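You operate a simulated robot arm through the tools that you are given. There is no shell and no other tool. Be economical: measure what you need, move in short steps, check, and stop when the job is done.

The job below is to be done with a simulated two-armed robot. You get a single attempt, and the scene is never put back.

Task
Take the white cloth from the fitting table and leave it in the steel scrap tray. Then stack the Size 40 white pack from the fitting table on top of the Size 20 white pack. Then take the white strip from the drain bench and put it on the shelf under the drain bench. Then stack the hand pad that says "medium" from the fitting table on top of the hand pad that says "coarse". Do these in the order given.

It is judged by the outcome, as a careful person would: the job done as asked, and still so three seconds after it is handed in. It fails if anything else is knocked over, pushed out of place, dropped, spilled or broken. Flat cloth is picked up by pressing the open fingertips on it (5 to 10 N) and closing them slowly along it; thin cloth reads only 2 to 8 mm in the jaws.

Robot
Two 7-joint arms with two-finger grippers on one trunk, on a base that drives. Base frame: it is fixed to the floor where the robot stands at the start and does not move with it; the origin is under the middle of the robot, x ahead of it, y to its left, z up; the surface under the hand at the start is at about z = 860. Readings come in mm, degrees, newtons and seconds.
The left shoulder is at the start at [57, 175, 1152], the right one opposite. With the tool pointing down near the work surface each hand reaches from about 260 to 860 mm from the robot's upright axis, wherever it stands, measured 20 degrees to its own side. Places, roughly: hand pad [750, -500, 1000]; shelf under the drain bench [600, -2900, 200]; steel scrap tray (21x14 cm) [-3960, -920, 860]; white cloth (5x8x4 cm) [600, -200, 900]; white pack [500, 0, 750]; white strip [250, -3000, 750]. Payload 2.94 kg a hand.
Tool frame (each hand has its own): the origin (TCP) lies between the finger pads and is the grasp point; the fingertips stand 30 mm ahead of it; z points along the fingers, y is the line along which they close. Largest opening 138 mm; the body of the gripper starts 109 mm behind the TCP.
Orientation is told as [roll, pitch, yaw] about the base's x, y, z axes, in that order, counted from this pose: with the fingers straight down and closing along the base's y, the tool's x points along the base's -x, its y along +y and its z along -z.

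Tools
- The arms move only by the tool move_arm. It takes "left_commands", "right_commands" or both (then of equal length, played together; a hand with none holds still); each is a list that holds one entry, the list of rows, each a list of 7 numbers: the turn, a rotation vector about the base's x, y, z in units of 60 degrees (1.0 is 60 degrees), then the shift along the base's x, y, z in units of 250 mm (1.0 is 250 mm), then the opening, from 0 (shut) to 1 (fully open). In form: [[[wx, wy, wz, x, y, z, claw], ...]]. A call has 1 to 20 rows; each row is the pose to reach, as a shift and turn from the pose commanded when the call began. A call with a number of a shift or a turn outside -1 to 1 is refused whole. Rows are played at 5 a second. More than 50 mm and 8.6 degrees between two rows, or a gripper value outside its range, and nothing of the call is played. A pose out of reach is approached as far as the arm can. The call stops where the force on the tool passes 40 N (or 10 N more than at its start, if that is more) or the arm is blocked; 0.2 s more then pass. Each finger halts on what it meets, pressing with about 33 N; the grip force reading is that of the motor and also rises with nothing between the fingers. The clock runs only during rows and for 0.2 s after the last one: add rows that repeat a pose to give the fingers time. The reply holds the time, the measured pose of the TCP, the force on the tool along the base axes, the opening and the grip force, in the units named above and with some noise, with the torque about the TCP (base axes, N m) and any sound that the robot's microphone picked up.
- Cameras (640 x 400 px; columns grow to the right, rows downward): "scene" is now at [110.6, -45.3, 1613]; the picture's right is [-0.58, -0.82, -0.00], its down [-0.68, 0.48, -0.55] and it looks along [0.45, -0.31, -0.84] (base axes); focal length 282 px, centre (320, 200). "left" rides on the left gripper at [71, -19, -146] in its tool frame; the picture's right is [0.26, 0.97, 0.00], its down [-0.85, 0.23, -0.48] and it looks along [-0.46, 0.13, 0.88] (tool axes); focal length 280 px, centre (320, 200). "right" rides on the right gripper at [71, 19, -146] in its tool frame; the picture's right is [-0.26, 0.97, 0.00], its down [-0.85, -0.23, -0.48] and it looks along [-0.46, -0.12, 0.88] (tool axes); focal length 280 px, centre (320, 200). There is no depth. A picture from a camera that has moved, and an enlarged one, comes with that camera's place and axes in the base frame and with its lens. The place of the scene camera against the robot may be out by one fixed shift of up to 12 mm in any direction.
- grab_frame(camera): a new picture of that camera. No time passes.
- slide_trunk(by): slides the trunk up (or, below 0, down) by that many mm; the arms and the scene camera ride with it, the base frame stays. It gives what a move gives, with no picture.
- drive_base(legs): drives the robot by 1 to 6 legs, each [ahead, turn to the left] in mm and degrees, along the robot's own axes; the way and the turn of a leg run together, so that a leg with both is an arc; at most 1500 mm and 180 degrees a leg. The arms and the cameras ride along, it lands a little off, and it stops where it bumps. It gives what a move gives.
- turn_head(pan, tilt): turns the head with the scene camera to pan (to the left, within 120 degrees either way) and tilt (down, from -29 to 69), counted from straight ahead of the robot. It gives what a move gives.
- enlarge(camera, box): a new picture of the part [left, top, right, bottom] of that camera's present view, enlarged. No time passes.
- sign_off(): hands the job in; it is judged then, once.

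Go step by step. Nothing tells you exact positions but the pictures and the camera data: compare them with the known pose of the tool, close in by small moves and look again before you grip or let go. The budget is 165 turns and 118 pictures, counting those below and the enlarged ones. Unless the task says otherwise, let go and move clear before handing in, and close with one line.

The tools are called after "Emit:" as name(argument=value, ...) on one line, values as JSON. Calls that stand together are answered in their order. move_arm: Moves the arms, as the interface text tells. Its arguments: {"type":"object","properties":{"left_commands":{"type":"array"},"right_commands":{"type":"array"}},"required":[]} The other tools are called the same way: slide_trunk (by) slides the trunk up or down; drive_base (legs) drives the base; turn_head (pan, tilt) turns the head that bears the scene camera; grab_frame (camera) takes a picture; enlarge (camera, box) takes an enlarged picture of a part of a camera's view; sign_off () hands the job in.

At the start:

```text
time_s: 0.0
left_tool_pos: [504.3, -77.7, 1098.9]
left_ee_rot: [0.1, 0.1, 0.1]
left_ft_force: [-0.2, -0.1, -0.1]
left_wrist_torque: [0.02, -0.01, -0.02]
left_finger_gap: 138.2
left_gripper_force: 0.1
right_tool_pos: [277.8, -429.7, 1177.4]
right_ee_rot: [0.0, 0.0, 0.0]
right_ft_force: [0.1, 0.4, 0.4]
right_wrist_torque: [-0.02, 0.03, 0.01]
right_finger_gap: 138.1
right_gripper_force: 0.0
trunk travel left (down, up): [-325.0, 409.0]
robot x, y, heading: [0.5, 0.7, 0.2]
head pan, tilt: [-35.2, 56.9]
```

scene: 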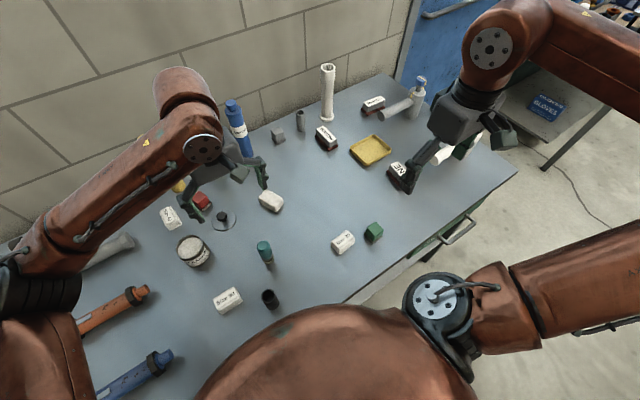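
right: 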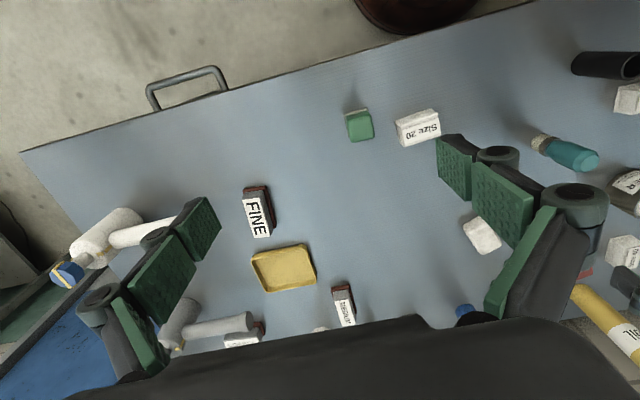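
left: 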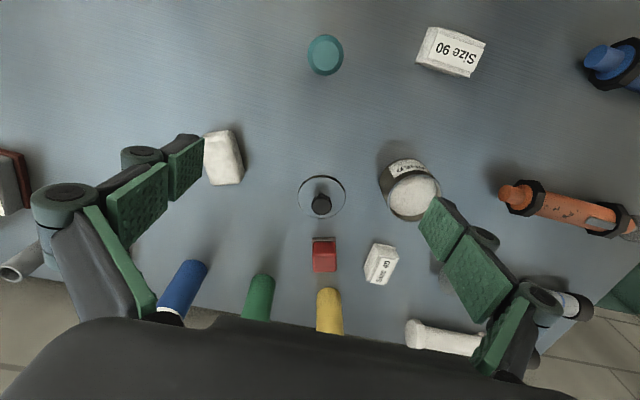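

I see the fitting table with white packs, hand pads and a white lump that may be the cloth. I'll enlarge views to read the labels.

Emit:
enlarge(camera="scene", box=[140, 170, 300, 320])

Emit:
enlarge(camera="scene", box=[260, 60, 500, 210])

Emit:
enlarge(camera="left", box=[180, 100, 500, 300])

Emit:
enlarge(camera="right", box=[200, 160, 520, 360])

```text
2.67 times, centred on (220, 245) of scene
camera zoom: at [110.6, -45.3, 1613.0], right [-0.58, -0.82, 0.0], down [-0.68, 0.48, -0.55], along [0.45, -0.31, -0.84], focal length 751 px, centre (587, 80)
```

zoom: 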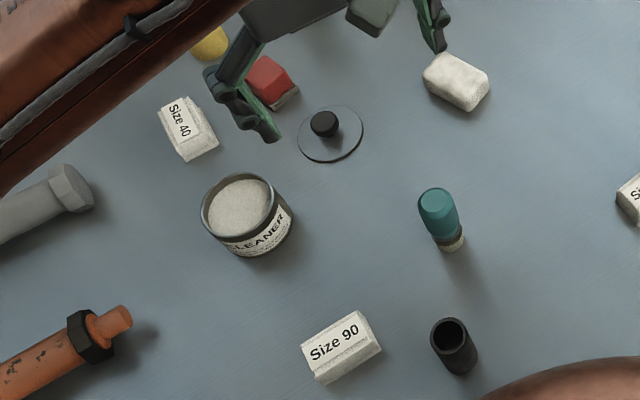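

```text
2.67 times, centred on (380, 135) of scene
camera zoom: at [110.6, -45.3, 1613.0], right [-0.58, -0.82, 0.0], down [-0.68, 0.48, -0.55], along [0.45, -0.31, -0.84], focal length 751 px, centre (160, 373)
```

zoom: 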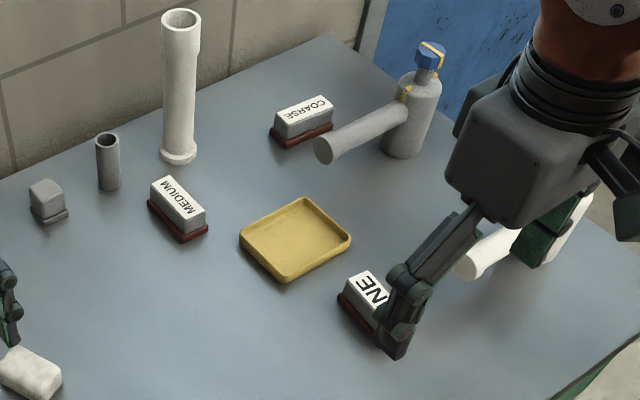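

```text
2.00 times, centred on (340, 200) of left
camera zoom: at [433.4, -95.8, 1243.4], right [-0.26, 0.97, 0.0], down [0.85, 0.23, 0.48], along [0.46, 0.13, -0.88], focal length 561 px, centre (280, 200)
```

zoom: 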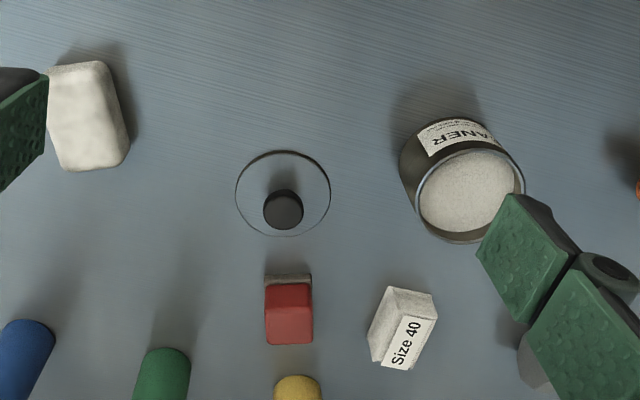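

```text
2.00 times, centred on (360, 260) of right
camera zoom: at [207.9, -411.2, 1324.2], right [0.26, 0.97, 0.0], down [0.85, -0.23, 0.48], along [0.46, -0.12, -0.88], focal length 561 px, centre (240, 80)
```

zoom: 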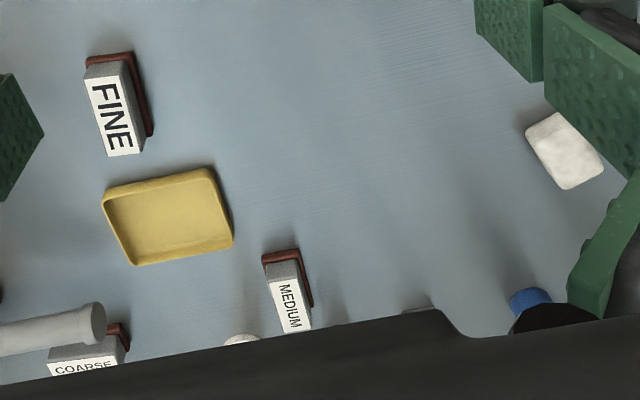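

The cloth lump is at about [591, -186] on the table; the Size 40 pack is behind the cleaner tin. I'll move the left hand above the cloth and look again, and also look round with the scene camera.

Emit:
move_arm(left_commands=[[[0, 0, 0, 0.07, -0.086, -0.08, 1], [0, 0, 0, 0.14, -0.172, -0.16, 1], [0, 0, 0, 0.21, -0.258, -0.24, 1], [0, 0, 0, 0.28, -0.344, -0.32, 1], [0, 0, 0, 0.348, -0.432, -0.392, 1], [0, 0, 0, 0.348, -0.432, -0.392, 1]]])

Emit:
grab_frame(camera="left")

Emit:
turn_head(pan=-115, tilt=25)

Emit:
grab_frame(camera="scene")

```text
time_s: 1.4
left_tool_pos: [593.0, -187.1, 1000.9]
left_ee_rot: [0.0, 0.0, 0.0]
left_ft_force: [0.2, -0.2, -0.5]
left_wrist_torque: [-0.01, -0.03, 0.05]
left_finger_gap: 137.9
left_gripper_force: 0.1
right_tool_pos: [277.8, -429.2, 1178.9]
right_ee_rot: [-0.2, 0.1, 0.0]
right_ft_force: [0.2, -0.2, 0.9]
right_wrist_torque: [-0.04, 0.03, -0.02]
right_finger_gap: 138.3
right_gripper_force: 0.0
trunk travel left (down, up): [-325.0, 409.0]
robot x, y, heading: [0.3, -2.5, -0.1]
head pan, tilt: [-35.2, 56.9]
```

```text
110 pictures are left
camera left: at [522.0, -204.5, 1145.8], right [-0.26, 0.96, 0.0], down [0.85, 0.23, 0.48], along [0.46, 0.12, -0.88], focal length 280 px, centre (320, 200)
```

left: 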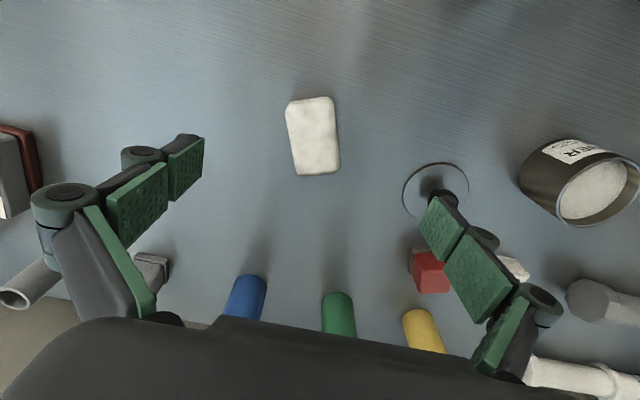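

```text
time_s: 2.9
left_tool_pos: [593.2, -186.4, 1000.7]
left_ee_rot: [0.0, -0.1, 0.0]
left_ft_force: [-0.2, -0.2, 0.2]
left_wrist_torque: [0.01, 0.02, 0.02]
left_finger_gap: 138.1
left_gripper_force: 0.1
right_tool_pos: [277.6, -430.8, 1177.4]
right_ee_rot: [-0.1, 0.0, 0.0]
right_ft_force: [0.7, -0.9, -0.6]
right_wrist_torque: [-0.02, -0.06, -0.02]
right_finger_gap: 138.1
right_gripper_force: 0.1
trunk travel left (down, up): [-325.0, 409.0]
robot x, y, heading: [2.3, 3.0, -0.1]
head pan, tilt: [-115.0, 25.0]
```

```text
109 pictures are left
camera scene: at [14.6, -88.8, 1659.4], right [-0.91, 0.42, 0.0], down [0.18, 0.38, -0.91], along [-0.38, -0.82, -0.42], focal length 282 px, centre (320, 200)
```

scene: 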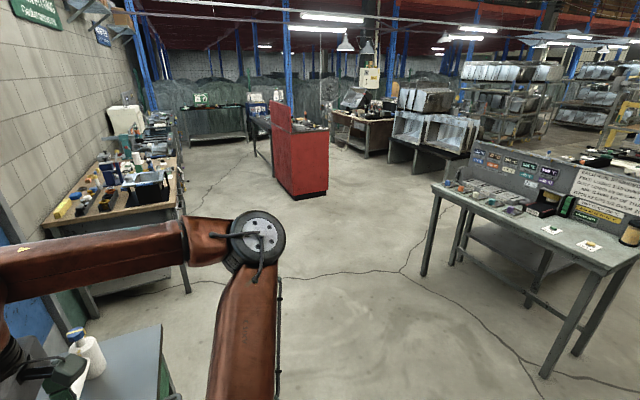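

The cloth is centred at about [593, -192], its long side turned some 21° from x. I'll turn the left hand with it, lower around it and close.

Emit:
move_arm(left_commands=[[[0, 0, 0.12, 0, -0.01, -0.06, 0.7], [0, 0, 0.24, 0, -0.02, -0.12, 0.7], [0, 0, 0.36, 0, -0.022, -0.2, 0.7], [0, 0, 0.36, 0, -0.022, -0.3, 0.7], [0, 0, 0.36, 0, -0.022, -0.36, 0.7], [0, 0, 0.36, 0, -0.022, -0.39, 0.7], [0, 0, 0.36, 0, -0.022, -0.415, 0.7], [0, 0, 0.36, 0, -0.022, -0.415, 0.7]]])

Emit:
grab_frame(camera="left")

```text
time_s: 4.7
left_tool_pos: [592.5, -191.4, 895.9]
left_ee_rot: [0.0, 0.0, 21.6]
left_ft_force: [-0.2, -0.8, -0.7]
left_wrist_torque: [-0.01, 0.02, 0.0]
left_finger_gap: 96.7
left_gripper_force: 0.1
right_tool_pos: [278.9, -430.2, 1178.1]
right_ee_rot: [0.0, 0.0, 0.0]
right_ft_force: [-0.2, 0.0, -0.6]
right_wrist_torque: [-0.01, 0.0, 0.01]
right_finger_gap: 138.0
right_gripper_force: 0.1
trunk travel left (down, up): [-325.0, 409.0]
robot x, y, heading: [0.6, -0.3, 0.1]
head pan, tilt: [-115.0, 25.0]
```

```text
108 pictures are left
camera left: at [532.9, -234.9, 1040.9], right [-0.6, 0.8, 0.0], down [0.7, 0.53, 0.48], along [0.38, 0.29, -0.88], focal length 280 px, centre (320, 200)
```

left: 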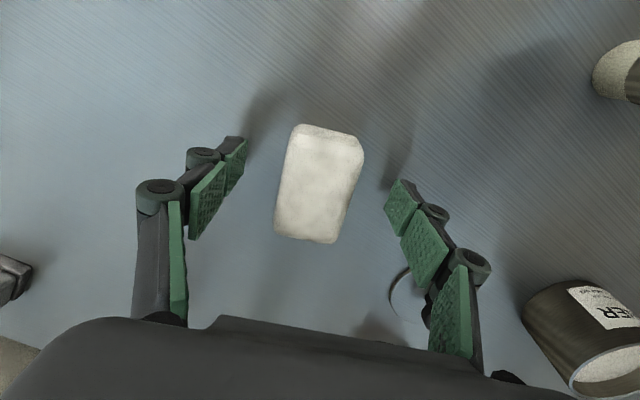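

The fingers are aligned astride the cloth. I'll close slowly.

Emit:
move_arm(left_commands=[[[0, 0, 0, 0, 0, 0, 0.6], [0, 0, 0, 0, 0, 0, 0.5], [0, 0, 0, 0, 0, 0, 0.4], [0, 0, 0, 0, 0, 0, 0.3], [0, 0, 0, 0, 0, 0, 0.25], [0, 0, 0, 0, 0, 0, 0.2], [0, 0, 0, 0, 0, 0, 0.1], [0, 0, 0, 0, 0, 0, 0], [0, 0, 0, 0, 0, 0, 0], [0, 0, 0, 0, 0, 0, 0]]])

Emit:
grab_frame(camera="left")

```text
time_s: 6.9
left_tool_pos: [592.2, -191.4, 894.3]
left_ee_rot: [0.0, -0.1, 21.6]
left_ft_force: [1.1, -0.2, 0.5]
left_wrist_torque: [0.05, -0.01, -0.02]
left_finger_gap: 43.6
left_gripper_force: 32.9
right_tool_pos: [277.7, -430.6, 1179.2]
right_ee_rot: [0.1, 0.0, 0.0]
right_ft_force: [-0.2, -0.1, 0.4]
right_wrist_torque: [0.0, 0.03, -0.02]
right_finger_gap: 138.3
right_gripper_force: 0.0
trunk travel left (down, up): [-325.0, 409.0]
robot x, y, heading: [-1.5, 2.2, -0.3]
head pan, tilt: [-115.0, 25.0]
```

```text
107 pictures are left
camera left: at [533.0, -234.8, 1040.9], right [-0.6, 0.8, 0.0], down [0.7, 0.53, 0.48], along [0.38, 0.29, -0.88], focal length 280 px, centre (320, 200)
```

left: 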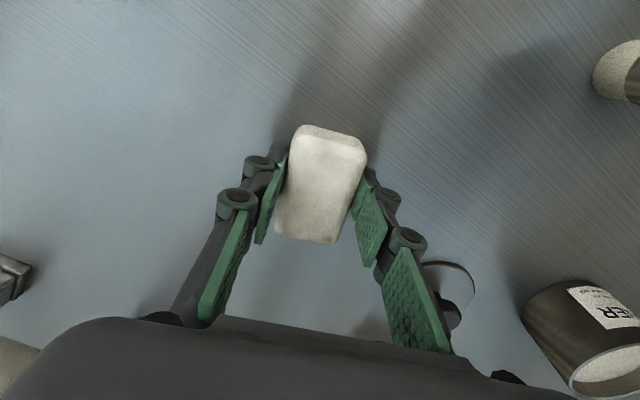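

The cloth is held (44 mm). I'll lift it and draw it back, then look to the other side for a route to the tray behind the robot.

Emit:
move_arm(left_commands=[[[0, 0, 0, 0, 0, 0.15, 0], [0, 0, 0, 0, 0, 0.35, 0], [0, 0, 0, 0, 0, 0.55, 0], [0, 0, 0, 0, 0, 0.75, 0], [0, 0, 0, 0, 0, 0.94, 0], [0, 0, 0, -0.15, 0.03, 0.94, 0], [0, 0, 0, -0.34, 0.06, 0.94, 0], [0, 0, 0, -0.53, 0.09, 0.94, 0], [0, 0, 0, -0.72, 0.12, 0.94, 0], [0, 0, 0, -0.72, 0.12, 0.94, 0]]])

Emit:
grab_frame(camera="left")

Emit:
turn_head(pan=115, tilt=25)

Emit:
grab_frame(camera="scene")

```text
time_s: 9.1
left_tool_pos: [413.3, -158.7, 1130.7]
left_ee_rot: [0.1, 0.1, 21.6]
left_ft_force: [0.1, 0.1, -1.0]
left_wrist_torque: [0.01, 0.05, -0.03]
left_finger_gap: 43.6
left_gripper_force: 33.1
right_tool_pos: [277.7, -432.3, 1177.8]
right_ee_rot: [0.1, 0.1, 0.1]
right_ft_force: [0.3, -0.3, 0.0]
right_wrist_torque: [-0.01, 0.03, 0.0]
right_finger_gap: 138.1
right_gripper_force: 0.0
trunk travel left (down, up): [-325.0, 409.0]
robot x, y, heading: [2.3, 4.3, 0.0]
head pan, tilt: [-115.0, 25.0]
```

```text
106 pictures are left
camera left: at [354.1, -202.1, 1276.9], right [-0.6, 0.8, 0.0], down [0.7, 0.53, 0.48], along [0.38, 0.29, -0.88], focal length 280 px, centre (320, 200)
```

left: 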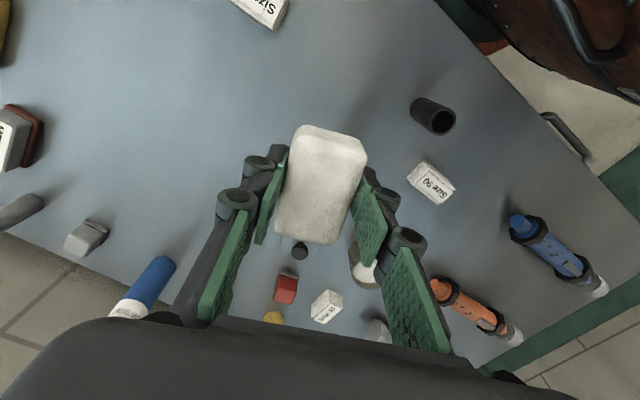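

```text
time_s: 12.4
left_tool_pos: [411.5, -158.6, 1131.5]
left_ee_rot: [-0.1, 0.0, 21.6]
left_ft_force: [0.7, 0.7, 0.6]
left_wrist_torque: [0.0, 0.01, -0.01]
left_finger_gap: 43.6
left_gripper_force: 33.2
right_tool_pos: [277.5, -430.1, 1177.8]
right_ee_rot: [0.0, 0.1, 0.0]
right_ft_force: [0.0, 0.7, -0.3]
right_wrist_torque: [0.02, -0.01, -0.04]
right_finger_gap: 138.2
right_gripper_force: 0.1
trunk travel left (down, up): [-325.0, 409.0]
robot x, y, heading: [-0.9, 2.2, 0.0]
head pan, tilt: [115.0, 25.0]
```

```text
105 pictures are left
camera scene: at [14.5, 78.5, 1659.5], right [0.91, 0.42, 0.0], down [0.18, -0.38, -0.91], along [-0.38, 0.82, -0.42], focal length 282 px, centre (320, 200)
```

scene: 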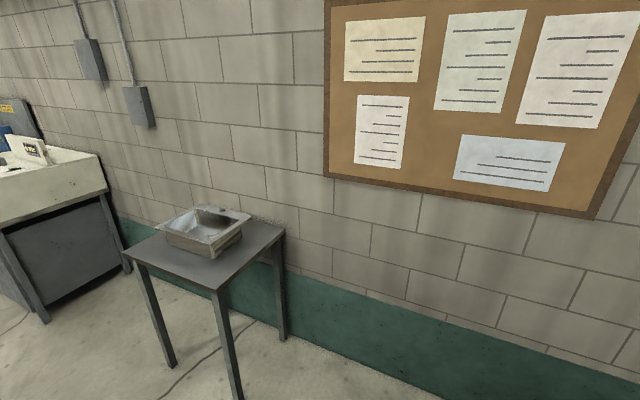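

A small table with a basin sits at the left wall, not the scrap tray's place. I'll back off from the fitting table and turn around to see the rear area.

Emit:
drive_base(legs=[[-450, 0], [0, -120]])

Emit:
turn_head(pan=-45, tilt=20)

Emit:
grab_frame(camera="scene")

```text
time_s: 20.1
left_tool_pos: [-791.1, -281.6, 1132.1]
left_ee_rot: [0.0, -0.1, -97.6]
left_ft_force: [-0.5, -0.4, -0.2]
left_wrist_torque: [-0.02, 0.0, 0.01]
left_finger_gap: 43.8
left_gripper_force: 32.9
right_tool_pos: [-962.4, -32.2, 1178.5]
right_ee_rot: [0.0, 0.0, -119.2]
right_ft_force: [-0.1, 0.4, -0.1]
right_wrist_torque: [0.0, 0.02, 0.0]
right_finger_gap: 137.9
right_gripper_force: 0.0
trunk travel left (down, up): [-325.0, 409.0]
robot x, y, heading: [-448.5, 3.6, -119.3]
head pan, tilt: [115.0, 25.0]
```

```text
time_s: 22.6
left_tool_pos: [-791.2, -282.0, 1132.3]
left_ee_rot: [0.0, 0.1, -97.6]
left_ft_force: [-0.9, 0.1, -0.9]
left_wrist_torque: [-0.02, 0.0, -0.02]
left_finger_gap: 43.7
left_gripper_force: 33.1
right_tool_pos: [-962.5, -32.1, 1177.3]
right_ee_rot: [0.1, 0.0, -119.1]
right_ft_force: [0.3, -0.4, 0.4]
right_wrist_torque: [0.0, 0.0, 0.0]
right_finger_gap: 138.2
right_gripper_force: 0.1
trunk travel left (down, up): [-325.0, 409.0]
robot x, y, heading: [-455.6, -0.1, -119.1]
head pan, tilt: [-45.0, 20.0]
```

```text
104 pictures are left
camera scene: at [-577.6, -82.4, 1667.5], right [-0.27, 0.96, 0.0], down [0.33, 0.09, -0.94], along [-0.9, -0.26, -0.34], focal length 282 px, centre (320, 200)
```

scene: 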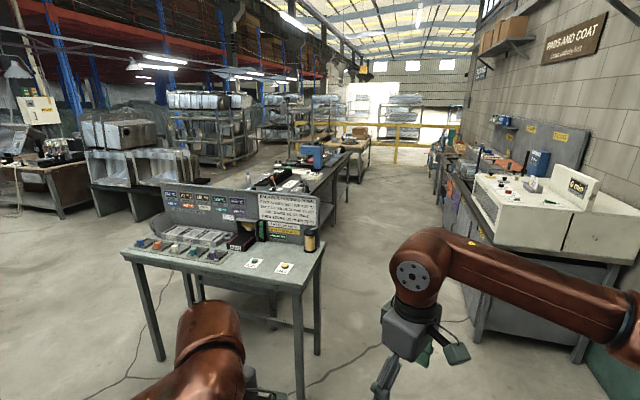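

The tray's rough place falls on the long bench past the near stand. I'll enlarge that.

Emit:
enlarge(camera="scene", box=[240, 120, 400, 220])

```text
4.00 times, centred on (320, 170) of scene
camera zoom: at [-577.6, -82.4, 1667.5], right [-0.27, 0.96, 0.0], down [0.33, 0.09, -0.94], along [-0.9, -0.26, -0.34], focal length 1126 px, centre (320, 320)
```

zoom: 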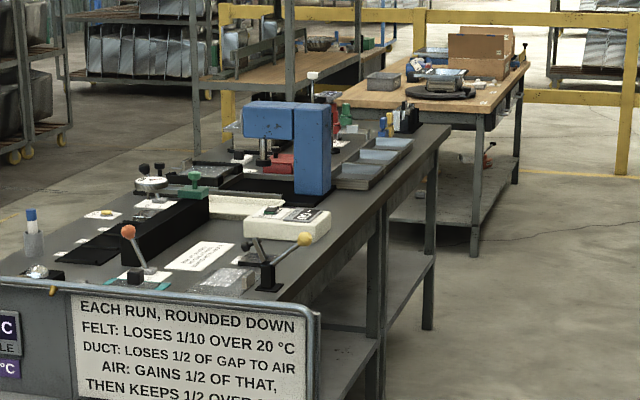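

I take the tray to be one of the grey-blue trays beside the blue press, about 150 mm inside the aisle edge of that bench. I'll bring the hands in narrower, face down the aisle, and drive part way.

Emit:
move_arm(left_commands=[[[0, 0, 0, 0.14, -0.078, 0, 0], [0, 0, 0, 0.28, -0.156, 0, 0], [0, 0, 0, 0.42, -0.234, 0, 0], [0, 0, 0, 0.56, -0.312, 0, 0], [0, 0, 0, 0.7, -0.39, 0, 0], [0, 0, 0, 0.84, -0.468, 0, 0], [0, 0, 0, 0.978, -0.547, 0, 0]]], right_commands=[[[0, 0, 0, 0, 0, 0, 1], [0, 0, 0, 0, 0, 0, 1], [0, 0, 0, 0.09, -0.12, 0, 1], [0, 0, 0, 0.18, -0.24, 0, 1], [0, 0, 0, 0.27, -0.36, 0, 1], [0, 0, 0, 0.37, -0.5, 0, 1], [0, 0, 0, 0.472, -0.632, 0, 1]]])

Emit:
drive_base(legs=[[0, -60.5], [1300, 0]])

Emit:
turn_head(pan=5, tilt=25)

Emit:
grab_frame(camera="scene")

```text
time_s: 24.2
left_tool_pos: [-545.7, -418.8, 1131.1]
left_ee_rot: [-0.1, 0.2, -97.5]
left_ft_force: [0.1, -0.9, -1.3]
left_wrist_torque: [0.07, 0.04, 0.0]
left_finger_gap: 43.4
left_gripper_force: 33.4
right_tool_pos: [-842.2, -190.2, 1179.0]
right_ee_rot: [-0.1, 0.1, -119.3]
right_ft_force: [0.1, 0.0, -0.1]
right_wrist_torque: [0.09, 0.0, -0.02]
right_finger_gap: 138.0
right_gripper_force: 0.0
trunk travel left (down, up): [-325.0, 409.0]
robot x, y, heading: [-452.3, -0.3, -118.9]
head pan, tilt: [-45.0, 20.0]
```

```text
time_s: 33.3
left_tool_pos: [-2161.2, -97.7, 1131.6]
left_ee_rot: [0.0, 0.0, -159.9]
left_ft_force: [-0.1, 0.0, -0.3]
left_wrist_torque: [-0.01, 0.0, 0.01]
left_finger_gap: 43.7
left_gripper_force: 32.5
right_tool_pos: [-2095.8, 270.7, 1179.7]
right_ee_rot: [0.0, 0.0, 178.6]
right_ft_force: [0.4, 0.2, 0.1]
right_wrist_torque: [0.0, -0.03, -0.01]
right_finger_gap: 138.2
right_gripper_force: 0.1
trunk travel left (down, up): [-325.0, 409.0]
robot x, y, heading: [-1741.7, 11.2, 178.7]
head pan, tilt: [-45.0, 20.0]
```

```text
time_s: 34.5
left_tool_pos: [-2159.9, -98.1, 1132.0]
left_ee_rot: [-0.1, 0.0, -159.7]
left_ft_force: [-0.3, 0.2, -1.2]
left_wrist_torque: [-0.01, -0.01, 0.02]
left_finger_gap: 43.8
left_gripper_force: 33.0
right_tool_pos: [-2096.9, 271.3, 1179.6]
right_ee_rot: [0.0, 0.1, 178.6]
right_ft_force: [-0.3, 0.4, -0.2]
right_wrist_torque: [0.0, -0.01, 0.01]
right_finger_gap: 138.0
right_gripper_force: 0.0
trunk travel left (down, up): [-325.0, 409.0]
robot x, y, heading: [-1749.0, 10.5, 178.6]
head pan, tilt: [5.0, 25.0]
```

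```text
102 pictures are left
camera scene: at [-1905.0, 2.5, 1659.5], right [-0.06, 1.0, 0.0], down [0.42, 0.03, -0.91], along [-0.9, -0.06, -0.42], focal length 282 px, centre (320, 200)
```

scene: 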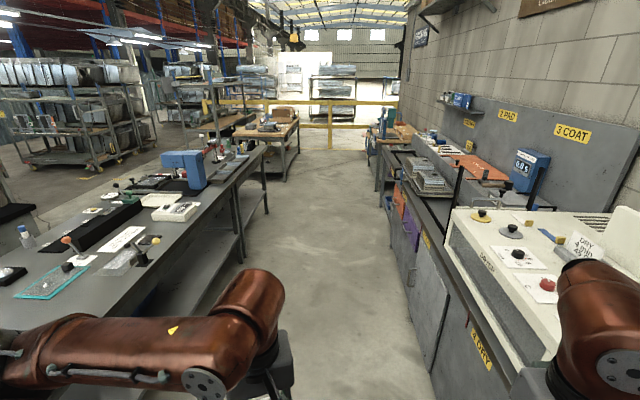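

The aisle is clear. I'll drive to about [-4130, -230] and turn to face the bench, with the tray ahead and slightly left.

Emit:
drive_base(legs=[[0, 7.1], [1200, 0], [1190, 0], [0, 84]])

Emit:
turn_head(pan=15, tilt=50)

Emit:
grab_frame(camera="scene")

```text
time_s: 50.3
left_tool_pos: [-4025.8, -624.4, 1131.4]
left_ee_rot: [0.0, -0.1, -70.9]
left_ft_force: [-0.3, -0.1, -1.2]
left_wrist_torque: [0.02, 0.03, -0.04]
left_finger_gap: 43.7
left_gripper_force: 33.1
right_tool_pos: [-4393.3, -553.7, 1180.1]
right_ee_rot: [0.1, -0.1, -92.5]
right_ft_force: [0.7, -0.3, -1.1]
right_wrist_torque: [-0.01, 0.04, 0.0]
right_finger_gap: 138.1
right_gripper_force: 0.1
trunk travel left (down, up): [-325.0, 409.0]
robot x, y, heading: [-4129.0, -208.1, -92.3]
head pan, tilt: [5.0, 25.0]
```

```text
time_s: 51.2
left_tool_pos: [-4026.5, -624.3, 1132.2]
left_ee_rot: [0.1, 0.0, -70.9]
left_ft_force: [0.4, 0.3, -0.3]
left_wrist_torque: [0.02, 0.01, 0.0]
left_finger_gap: 43.8
left_gripper_force: 33.6
right_tool_pos: [-4393.8, -553.1, 1179.1]
right_ee_rot: [0.0, 0.0, -92.5]
right_ft_force: [0.0, -0.6, 0.0]
right_wrist_torque: [-0.02, 0.01, -0.03]
right_finger_gap: 137.9
right_gripper_force: 0.0
trunk travel left (down, up): [-325.0, 409.0]
robot x, y, heading: [-4129.4, -205.8, -92.5]
head pan, tilt: [15.0, 50.0]
```

```text
101 pictures are left
camera scene: at [-4121.1, -348.4, 1622.0], right [-0.98, -0.22, 0.0], down [-0.17, 0.75, -0.64], along [0.14, -0.63, -0.77], focal length 282 px, centre (320, 200)
```

scene: 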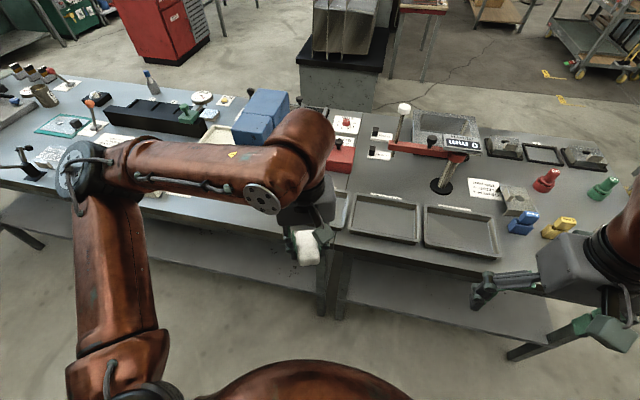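

There are several steel trays with labels behind the left hand. I'll enlarge to read them, and use the left camera.

Emit:
enlarge(camera="scene", box=[270, 90, 540, 260])

Emit:
grab_frame(camera="left")

```text
2.35 times, centred on (405, 175) of scene
camera zoom: at [-4121.1, -348.4, 1622.0], right [-0.98, -0.22, 0.0], down [-0.17, 0.75, -0.64], along [0.14, -0.63, -0.77], focal length 662 px, centre (120, 259)
```

zoom: 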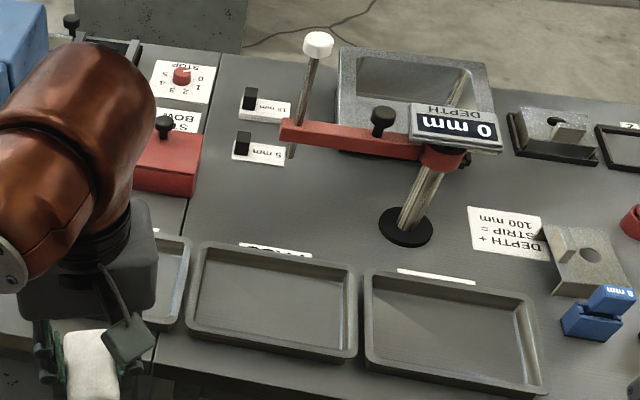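

```text
99 pictures are left
camera left: at [-4067.9, -562.9, 1277.2], right [0.83, 0.56, 0.0], down [0.5, -0.73, 0.48], along [0.27, -0.39, -0.88], focal length 280 px, centre (320, 200)
```

left: 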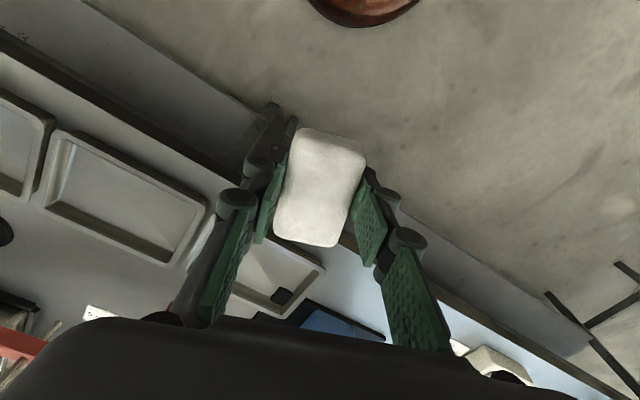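

The place given matches the leftmost tray, hidden behind the hand. I'll swing the left hand to the left to see it and its label.

Emit:
move_arm(left_commands=[[[0, 0, 0, 0.15, 0.04, 0, 0], [0, 0, 0, 0.3, 0.08, 0, 0], [0, 0, 0, 0.45, 0.12, 0, 0], [0, 0, 0, 0.6, 0.16, 0, 0], [0, 0, 0, 0.75, 0.2, 0, 0], [0, 0, 0, 0.9, 0.24, 0, 0]]])

Emit:
enlarge(camera="scene", box=[230, 90, 540, 285])

Emit:
grab_frame(camera="left")

```text
time_s: 52.6
left_tool_pos: [-3800.7, -562.1, 1131.7]
left_ee_rot: [0.0, 0.0, -70.9]
left_ft_force: [0.1, 0.3, 0.2]
left_wrist_torque: [-0.06, 0.0, -0.02]
left_finger_gap: 43.7
left_gripper_force: 33.3
right_tool_pos: [-4393.3, -551.9, 1180.6]
right_ee_rot: [-0.1, 0.0, -92.5]
right_ft_force: [1.2, 0.3, 0.1]
right_wrist_torque: [-0.04, 0.04, -0.02]
right_finger_gap: 138.1
right_gripper_force: 0.1
trunk travel left (down, up): [-325.0, 409.0]
robot x, y, heading: [-4129.1, -210.4, -92.2]
head pan, tilt: [15.0, 50.0]
```

```text
2.05 times, centred on (385, 188) of scene
camera zoom: at [-4120.3, -346.5, 1622.2], right [-0.98, -0.22, 0.0], down [-0.17, 0.75, -0.64], along [0.14, -0.63, -0.77], focal length 578 px, centre (187, 226)
```

zoom: 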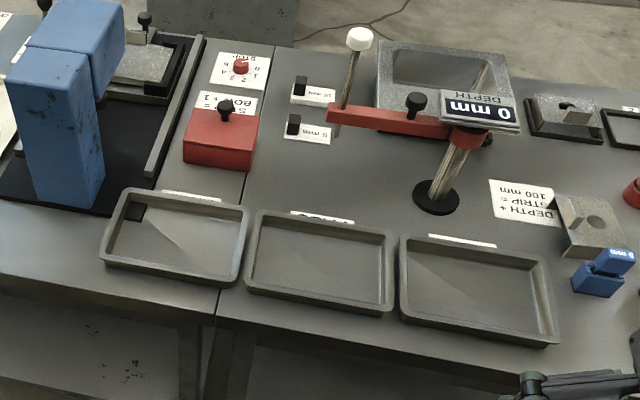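

```text
97 pictures are left
camera left: at [-3842.2, -500.9, 1276.6], right [0.83, 0.56, 0.0], down [0.49, -0.73, 0.48], along [0.27, -0.39, -0.88], focal length 280 px, centre (320, 200)
```

left: 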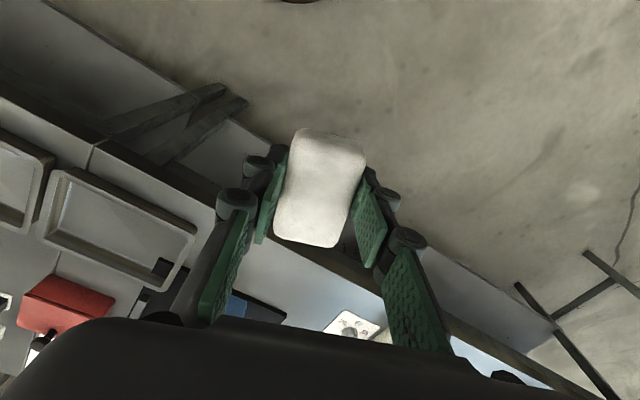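

Three trays; the left one already holds a dark chip. I'll zoom in on the label cards.

Emit:
enlarge(camera="scene", box=[290, 170, 370, 220])

Emit:
enlarge(camera="scene", box=[360, 180, 490, 220])

```text
8.00 times, centred on (330, 195) of scene
camera zoom: at [-4120.3, -346.5, 1622.2], right [-0.98, -0.22, 0.0], down [-0.17, 0.75, -0.64], along [0.14, -0.63, -0.77], focal length 2252 px, centre (240, 240)
```

zoom: 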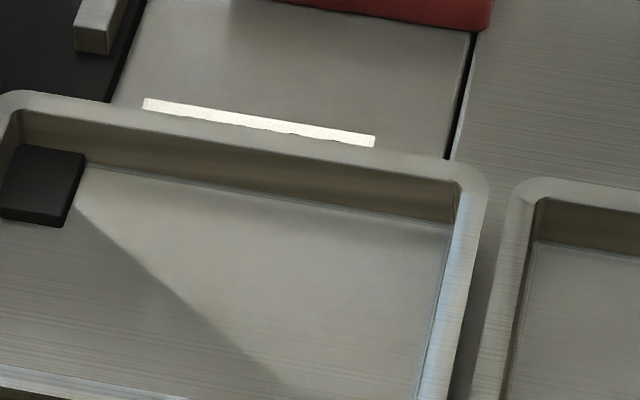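

```text
4.92 times, centred on (425, 200) of scene
camera zoom: at [-4120.3, -346.5, 1622.2], right [-0.98, -0.22, 0.0], down [-0.17, 0.75, -0.64], along [0.14, -0.63, -0.77], focal length 1386 px, centre (-197, 200)
```

zoom: 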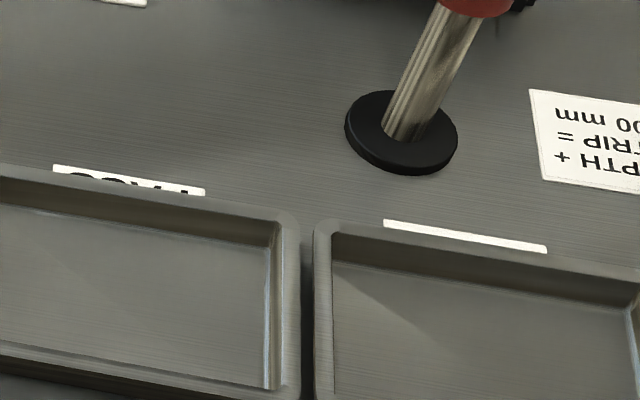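

The cards lie flat and are half hidden by the tray rims. I'll bring the left hand near the left tray, clear of the blue press, and read the labels from its camera.

Emit:
move_arm(left_commands=[[[0, 0, 0, -0.12, -0.1, 0, 0], [0, 0, 0, -0.24, -0.22, 0, 0], [0, 0, 0, -0.36, -0.36, 0, 0], [0, 0, 0, -0.48, -0.5, 0, 0], [0, 0, 0, -0.6, -0.65, 0, 0], [0, 0, 0, -0.68, -0.8, 0, 0], [0, 0, 0, -0.717, -0.95, 0, 0]]])

Emit:
grab_frame(camera="left")

```text
time_s: 54.2
left_tool_pos: [-3979.1, -803.7, 1130.8]
left_ee_rot: [0.0, 0.0, -70.9]
left_ft_force: [-0.2, -0.4, -0.7]
left_wrist_torque: [0.05, -0.01, -0.01]
left_finger_gap: 43.8
left_gripper_force: 32.6
right_tool_pos: [-4394.6, -555.1, 1179.2]
right_ee_rot: [-0.1, 0.1, -92.6]
right_ft_force: [-0.2, -0.2, 0.7]
right_wrist_torque: [0.03, -0.02, -0.02]
right_finger_gap: 138.2
right_gripper_force: 0.1
trunk travel left (down, up): [-325.0, 409.0]
robot x, y, heading: [-4127.4, -207.9, -92.5]
head pan, tilt: [15.0, 50.0]
```

```text
94 pictures are left
camera left: at [-4021.4, -741.9, 1276.8], right [0.83, 0.56, 0.0], down [0.49, -0.73, 0.48], along [0.27, -0.39, -0.88], focal length 280 px, centre (320, 200)
```

left: 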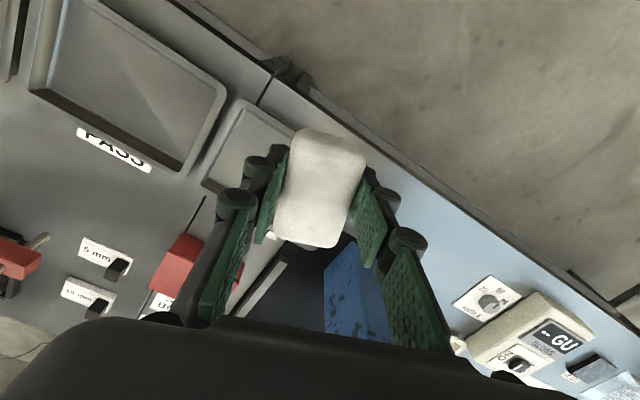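

The middle tray is PASS, so the left one at [-3972, -933] is the scrap tray, as the given place says. I'll move over it and lower.

Emit:
move_arm(left_commands=[[[0, 0, 0, 0.01, -0.13, 0, 0], [0, 0, 0, 0.02, -0.26, 0, 0], [0, 0, 0, 0.028, -0.39, 0, 0], [0, 0, 0, 0.028, -0.517, 0, 0], [0, 0, 0, 0.028, -0.517, -0.18, 0], [0, 0, 0, 0.028, -0.517, -0.36, 0], [0, 0, 0, 0.028, -0.517, -0.54, 0], [0, 0, 0, 0.028, -0.517, -0.54, 0]]])

Emit:
grab_frame(camera="scene")

Emit:
grab_frame(camera="left")

```text
time_s: 56.0
left_tool_pos: [-3971.5, -931.2, 997.8]
left_ee_rot: [-0.1, 0.0, -70.9]
left_ft_force: [0.4, 0.1, -1.1]
left_wrist_torque: [-0.03, 0.02, 0.0]
left_finger_gap: 43.6
left_gripper_force: 32.8
right_tool_pos: [-4396.0, -552.4, 1180.0]
right_ee_rot: [0.0, 0.0, -92.4]
right_ft_force: [0.5, 1.0, 0.8]
right_wrist_torque: [0.01, 0.04, 0.02]
right_finger_gap: 138.1
right_gripper_force: 0.2
trunk travel left (down, up): [-325.0, 409.0]
robot x, y, heading: [-4128.6, -208.7, -92.4]
head pan, tilt: [15.0, 50.0]
```

```text
93 pictures are left
camera scene: at [-4121.7, -347.6, 1622.1], right [-0.98, -0.22, 0.0], down [-0.17, 0.75, -0.64], along [0.14, -0.63, -0.77], focal length 282 px, centre (320, 200)
```

scene: 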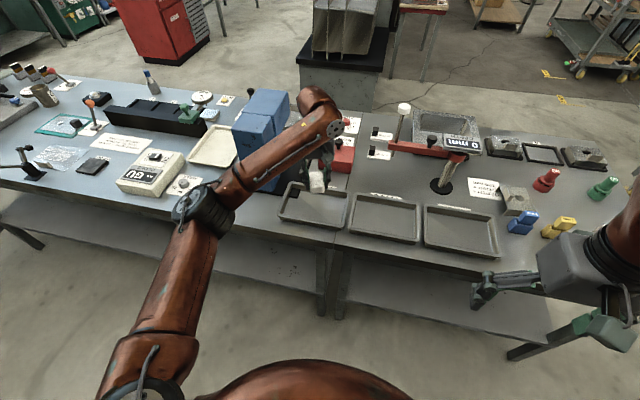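

```text
92 pictures are left
camera left: at [-4014.8, -869.5, 1143.6], right [0.83, 0.56, 0.0], down [0.5, -0.73, 0.48], along [0.27, -0.39, -0.88], focal length 280 px, centre (320, 200)
```

left: 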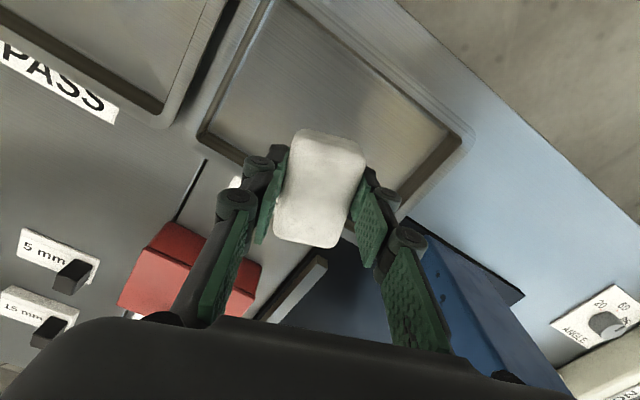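

From the left camera the tray centre comes out at [-3962, -920]. I'll adjust slightly, lower to just above the tray floor, and check.

Emit:
move_arm(left_commands=[[[0, 0, 0, 0.02, 0.025, 0, 0], [0, 0, 0, 0.036, 0.044, -0.1, 0], [0, 0, 0, 0.036, 0.044, -0.24, 0], [0, 0, 0, 0.036, 0.044, -0.32, 0], [0, 0, 0, 0.036, 0.044, -0.365, 0], [0, 0, 0, 0.036, 0.044, -0.365, 0]]])

Emit:
grab_frame(camera="left")

```text
time_s: 57.4
left_tool_pos: [-3964.9, -921.0, 902.8]
left_ee_rot: [0.0, 0.0, -70.9]
left_ft_force: [1.1, 0.0, -0.2]
left_wrist_torque: [-0.01, -0.02, 0.02]
left_finger_gap: 43.6
left_gripper_force: 32.9
right_tool_pos: [-4392.9, -553.9, 1179.8]
right_ee_rot: [-0.1, 0.1, -92.4]
right_ft_force: [0.0, 0.1, -1.2]
right_wrist_torque: [0.02, -0.02, -0.02]
right_finger_gap: 137.8
right_gripper_force: 0.1
trunk travel left (down, up): [-325.0, 409.0]
robot x, y, heading: [-4129.3, -210.0, -92.4]
head pan, tilt: [15.0, 50.0]
```

```text
91 pictures are left
camera left: at [-4006.2, -859.2, 1049.2], right [0.83, 0.56, 0.0], down [0.5, -0.73, 0.48], along [0.27, -0.39, -0.88], focal length 280 px, centre (320, 200)
```

left: 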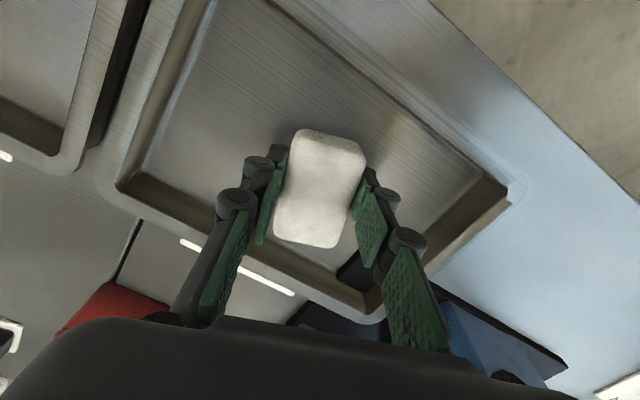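

The cloth is well inside the tray. I'll lower a touch, open, and rise.

Emit:
move_arm(left_commands=[[[0, 0, 0, 0, 0, -0.02, 0], [0, 0, 0, 0, 0, -0.02, 0.35], [0, 0, 0, 0, 0, -0.02, 0.45], [0, 0, 0, 0, 0, -0.02, 0.55], [0, 0, 0, 0, 0, -0.02, 0.58], [0, 0, 0, 0, 0, -0.02, 0.58], [0, 0, 0, 0, 0, 0.1, 0.58], [0, 0, 0, 0, 0, 0.28, 0.58], [0, 0, 0, 0, 0, 0.46, 0.58], [0, 0, 0, 0, 0, 0.64, 0.58], [0, 0, 0, 0, 0, 0.82, 0.58]]])

Emit:
grab_frame(camera="left")

```text
time_s: 59.8
left_tool_pos: [-3965.1, -919.0, 1113.6]
left_ee_rot: [0.0, 0.0, -70.9]
left_ft_force: [0.2, 0.8, 0.5]
left_wrist_torque: [-0.05, 0.02, 0.01]
left_finger_gap: 80.0
left_gripper_force: 0.0
right_tool_pos: [-4394.1, -551.7, 1181.1]
right_ee_rot: [0.0, 0.0, -92.5]
right_ft_force: [-0.7, 0.7, -0.2]
right_wrist_torque: [-0.04, -0.01, -0.01]
right_finger_gap: 138.2
right_gripper_force: 0.1
trunk travel left (down, up): [-325.0, 409.0]
robot x, y, heading: [-4129.4, -207.1, -92.3]
head pan, tilt: [15.0, 50.0]
```

```text
90 pictures are left
camera left: at [-4006.6, -857.7, 1258.8], right [0.83, 0.56, 0.0], down [0.49, -0.73, 0.48], along [0.27, -0.39, -0.88], focal length 280 px, centre (320, 200)
```

left: 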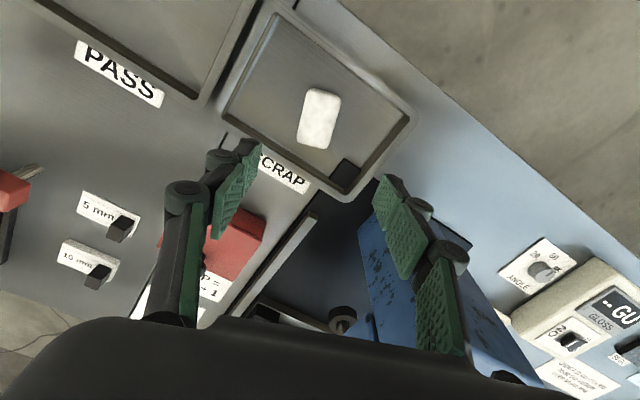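

"SCRAP" is confirmed and the cloth lies in it. I'll draw the hand back and drive back to the fitting table, stopping facing it a bit to the right.

Emit:
move_arm(left_commands=[[[0, 0, 0, 0, 0.18, 0.05, 0.58], [0, 0, 0, 0, 0.37, 0.1, 0.58], [0, 0, 0, -0.05, 0.55, 0.15, 0.7], [0, 0, 0, -0.1, 0.73, 0.2, 0.8], [0, 0, 0, -0.15, 0.9, 0.22, 0.9], [0, 0, 0, -0.2, 1.0, 0.24, 1], [0, 0, 0, -0.2, 1.0, 0.24, 1]]])

Emit:
drive_base(legs=[[0, 97.5], [1220, 0], [1220, 0], [0, -5.5]])

Emit:
turn_head(pan=0, tilt=30)

Emit:
grab_frame(camera="scene")

```text
time_s: 61.4
left_tool_pos: [-4012.4, -670.2, 1169.4]
left_ee_rot: [0.0, -0.1, -70.9]
left_ft_force: [0.3, -1.4, -0.4]
left_wrist_torque: [0.02, -0.01, -0.01]
left_finger_gap: 137.9
left_gripper_force: 0.0
right_tool_pos: [-4393.5, -553.7, 1180.2]
right_ee_rot: [0.0, 0.2, -92.5]
right_ft_force: [-0.9, -0.1, 0.4]
right_wrist_torque: [0.0, -0.02, 0.0]
right_finger_gap: 137.7
right_gripper_force: 0.1
trunk travel left (down, up): [-325.0, 409.0]
robot x, y, heading: [-4125.6, -209.8, -92.7]
head pan, tilt: [15.0, 50.0]
```

```text
time_s: 78.0
left_tool_pos: [-1225.5, 52.0, 1169.6]
left_ee_rot: [0.0, 0.0, 19.9]
left_ft_force: [0.2, 0.0, -0.2]
left_wrist_torque: [0.05, -0.01, 0.0]
left_finger_gap: 138.3
left_gripper_force: 0.1
right_tool_pos: [-1337.5, -329.6, 1178.7]
right_ee_rot: [0.1, 0.0, -1.6]
right_ft_force: [0.5, -0.6, -0.2]
right_wrist_torque: [0.04, -0.02, -0.03]
right_finger_gap: 137.9
right_gripper_force: 0.0
trunk travel left (down, up): [-325.0, 409.0]
robot x, y, heading: [-1686.0, -68.4, -1.7]
head pan, tilt: [15.0, 50.0]
```

```text
time_s: 78.8
left_tool_pos: [-1227.0, 51.5, 1169.8]
left_ee_rot: [-0.1, 0.0, 19.9]
left_ft_force: [0.2, 0.0, -0.9]
left_wrist_torque: [0.02, 0.02, -0.01]
left_finger_gap: 138.2
left_gripper_force: 0.1
right_tool_pos: [-1337.4, -329.9, 1180.1]
right_ee_rot: [0.0, 0.0, -1.7]
right_ft_force: [0.4, 0.1, 0.7]
right_wrist_torque: [-0.01, 0.0, -0.01]
right_finger_gap: 138.1
right_gripper_force: 0.1
trunk travel left (down, up): [-325.0, 409.0]
robot x, y, heading: [-1690.6, -68.0, -1.5]
head pan, tilt: [0.0, 30.0]
```

```text
89 pictures are left
camera scene: at [-1543.8, -77.7, 1651.4], right [-0.03, -1.0, 0.0], down [-0.5, 0.01, -0.87], along [0.87, -0.02, -0.5], focal length 282 px, centre (320, 200)
```

scene: 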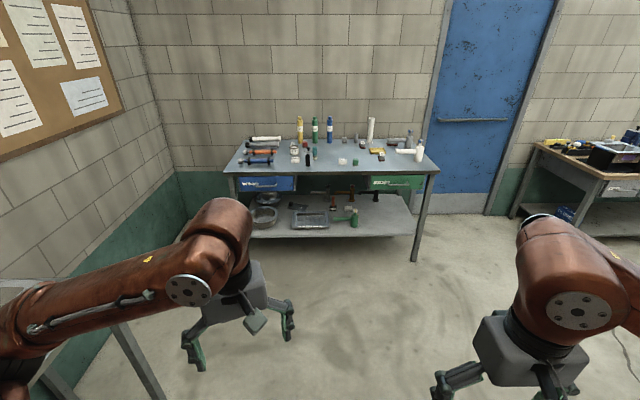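

The way to the fitting table is clear. I'll drive up to it and turn 22° right.

Emit:
drive_base(legs=[[0, 3.1], [1300, 0], [365, 0], [0, -23]])

Emit:
turn_head(pan=5, tilt=55)

Emit:
grab_frame(camera="scene")

Emit:
grab_frame(camera="left")

Emit:
grab_frame(camera="right")

```text
time_s: 88.9
left_tool_pos: [451.7, -43.3, 1170.9]
left_ee_rot: [0.0, 0.0, 1.1]
left_ft_force: [-1.5, 0.2, 0.0]
left_wrist_torque: [-0.03, -0.03, -0.01]
left_finger_gap: 138.1
left_gripper_force: 0.1
right_tool_pos: [221.9, -367.5, 1180.1]
right_ee_rot: [0.1, 0.0, -20.6]
right_ft_force: [-0.7, -0.2, -0.3]
right_wrist_torque: [0.04, 0.03, -0.03]
right_finger_gap: 137.9
right_gripper_force: 0.0
trunk travel left (down, up): [-325.0, 409.0]
robot x, y, heading: [-25.2, -9.5, -20.5]
head pan, tilt: [0.0, 30.0]
```

```text
time_s: 89.8
left_tool_pos: [451.6, -42.6, 1169.3]
left_ee_rot: [0.0, 0.0, 1.1]
left_ft_force: [-0.6, 0.4, 0.4]
left_wrist_torque: [-0.01, 0.01, 0.02]
left_finger_gap: 138.0
left_gripper_force: 0.1
right_tool_pos: [222.1, -367.1, 1179.8]
right_ee_rot: [0.0, 0.1, -20.6]
right_ft_force: [0.4, 0.3, 0.4]
right_wrist_torque: [-0.01, 0.01, -0.04]
right_finger_gap: 138.0
right_gripper_force: 0.0
trunk travel left (down, up): [-325.0, 409.0]
robot x, y, heading: [-26.8, -7.4, -20.6]
head pan, tilt: [5.0, 55.0]
```

```text
88 pictures are left
camera scene: at [94.7, -52.9, 1615.5], right [-0.27, -0.96, 0.0], down [-0.79, 0.22, -0.57], along [0.55, -0.15, -0.82], focal length 282 px, centre (320, 200)
```

scene: 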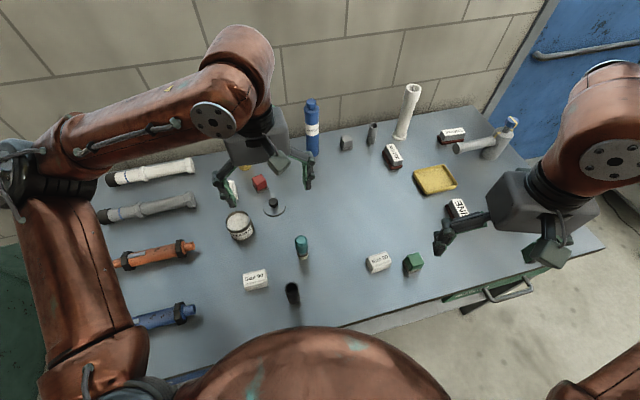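

```text
87 pictures are left
camera left: at [380.5, -62.0, 1315.9], right [-0.28, 0.96, 0.0], down [0.84, 0.24, 0.48], along [0.46, 0.13, -0.88], focal length 280 px, centre (320, 200)
```

left: 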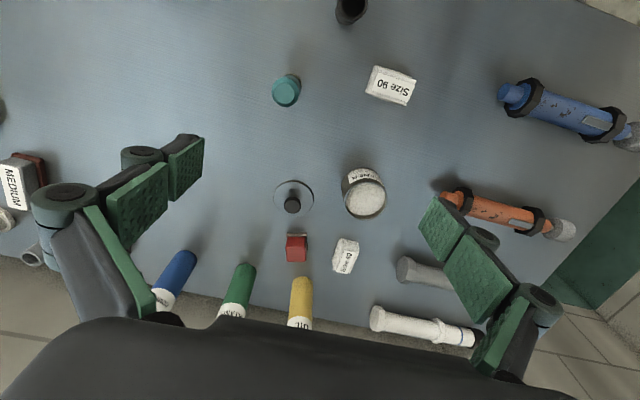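

```text
86 pictures are left
camera right: at [163.4, -324.8, 1325.7], right [0.58, 0.81, 0.0], down [0.71, -0.51, 0.48], along [0.39, -0.28, -0.88], focal length 280 px, centre (320, 200)
```

right: 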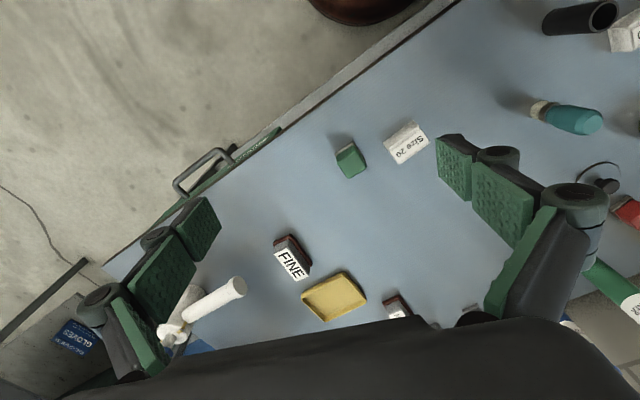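

Size 40 pack is at about [714, 83], Size 20 at [357, -291]. I'll look closely at the Size 40 pack and its neighbours.

Emit:
enlarge(camera="left", box=[220, 150, 460, 330])

Emit:
enlarge(camera="right", box=[320, 90, 480, 190])

```text
2.22 times, centred on (340, 240) of left
camera zoom: at [380.5, -62.0, 1315.9], right [-0.28, 0.96, 0.0], down [0.84, 0.24, 0.48], along [0.46, 0.13, -0.88], focal length 623 px, centre (276, 111)
```

zoom: 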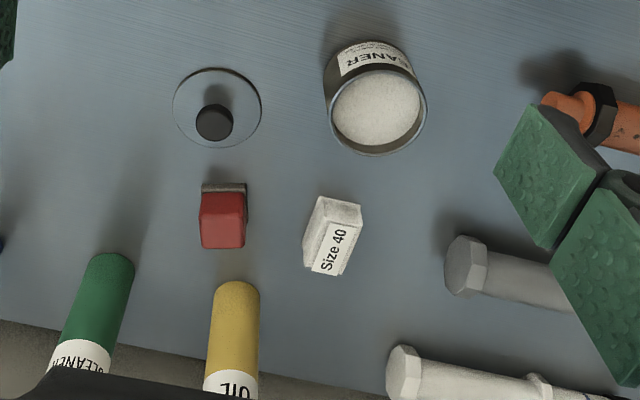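

```text
4.00 times, centred on (400, 140) of right
camera zoom: at [163.4, -324.8, 1325.7], right [0.58, 0.81, 0.0], down [0.71, -0.51, 0.48], along [0.39, -0.28, -0.88], focal length 1122 px, centre (0, 440)
```

zoom: 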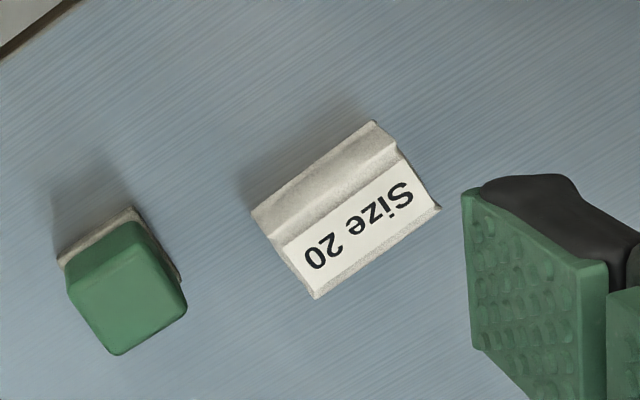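

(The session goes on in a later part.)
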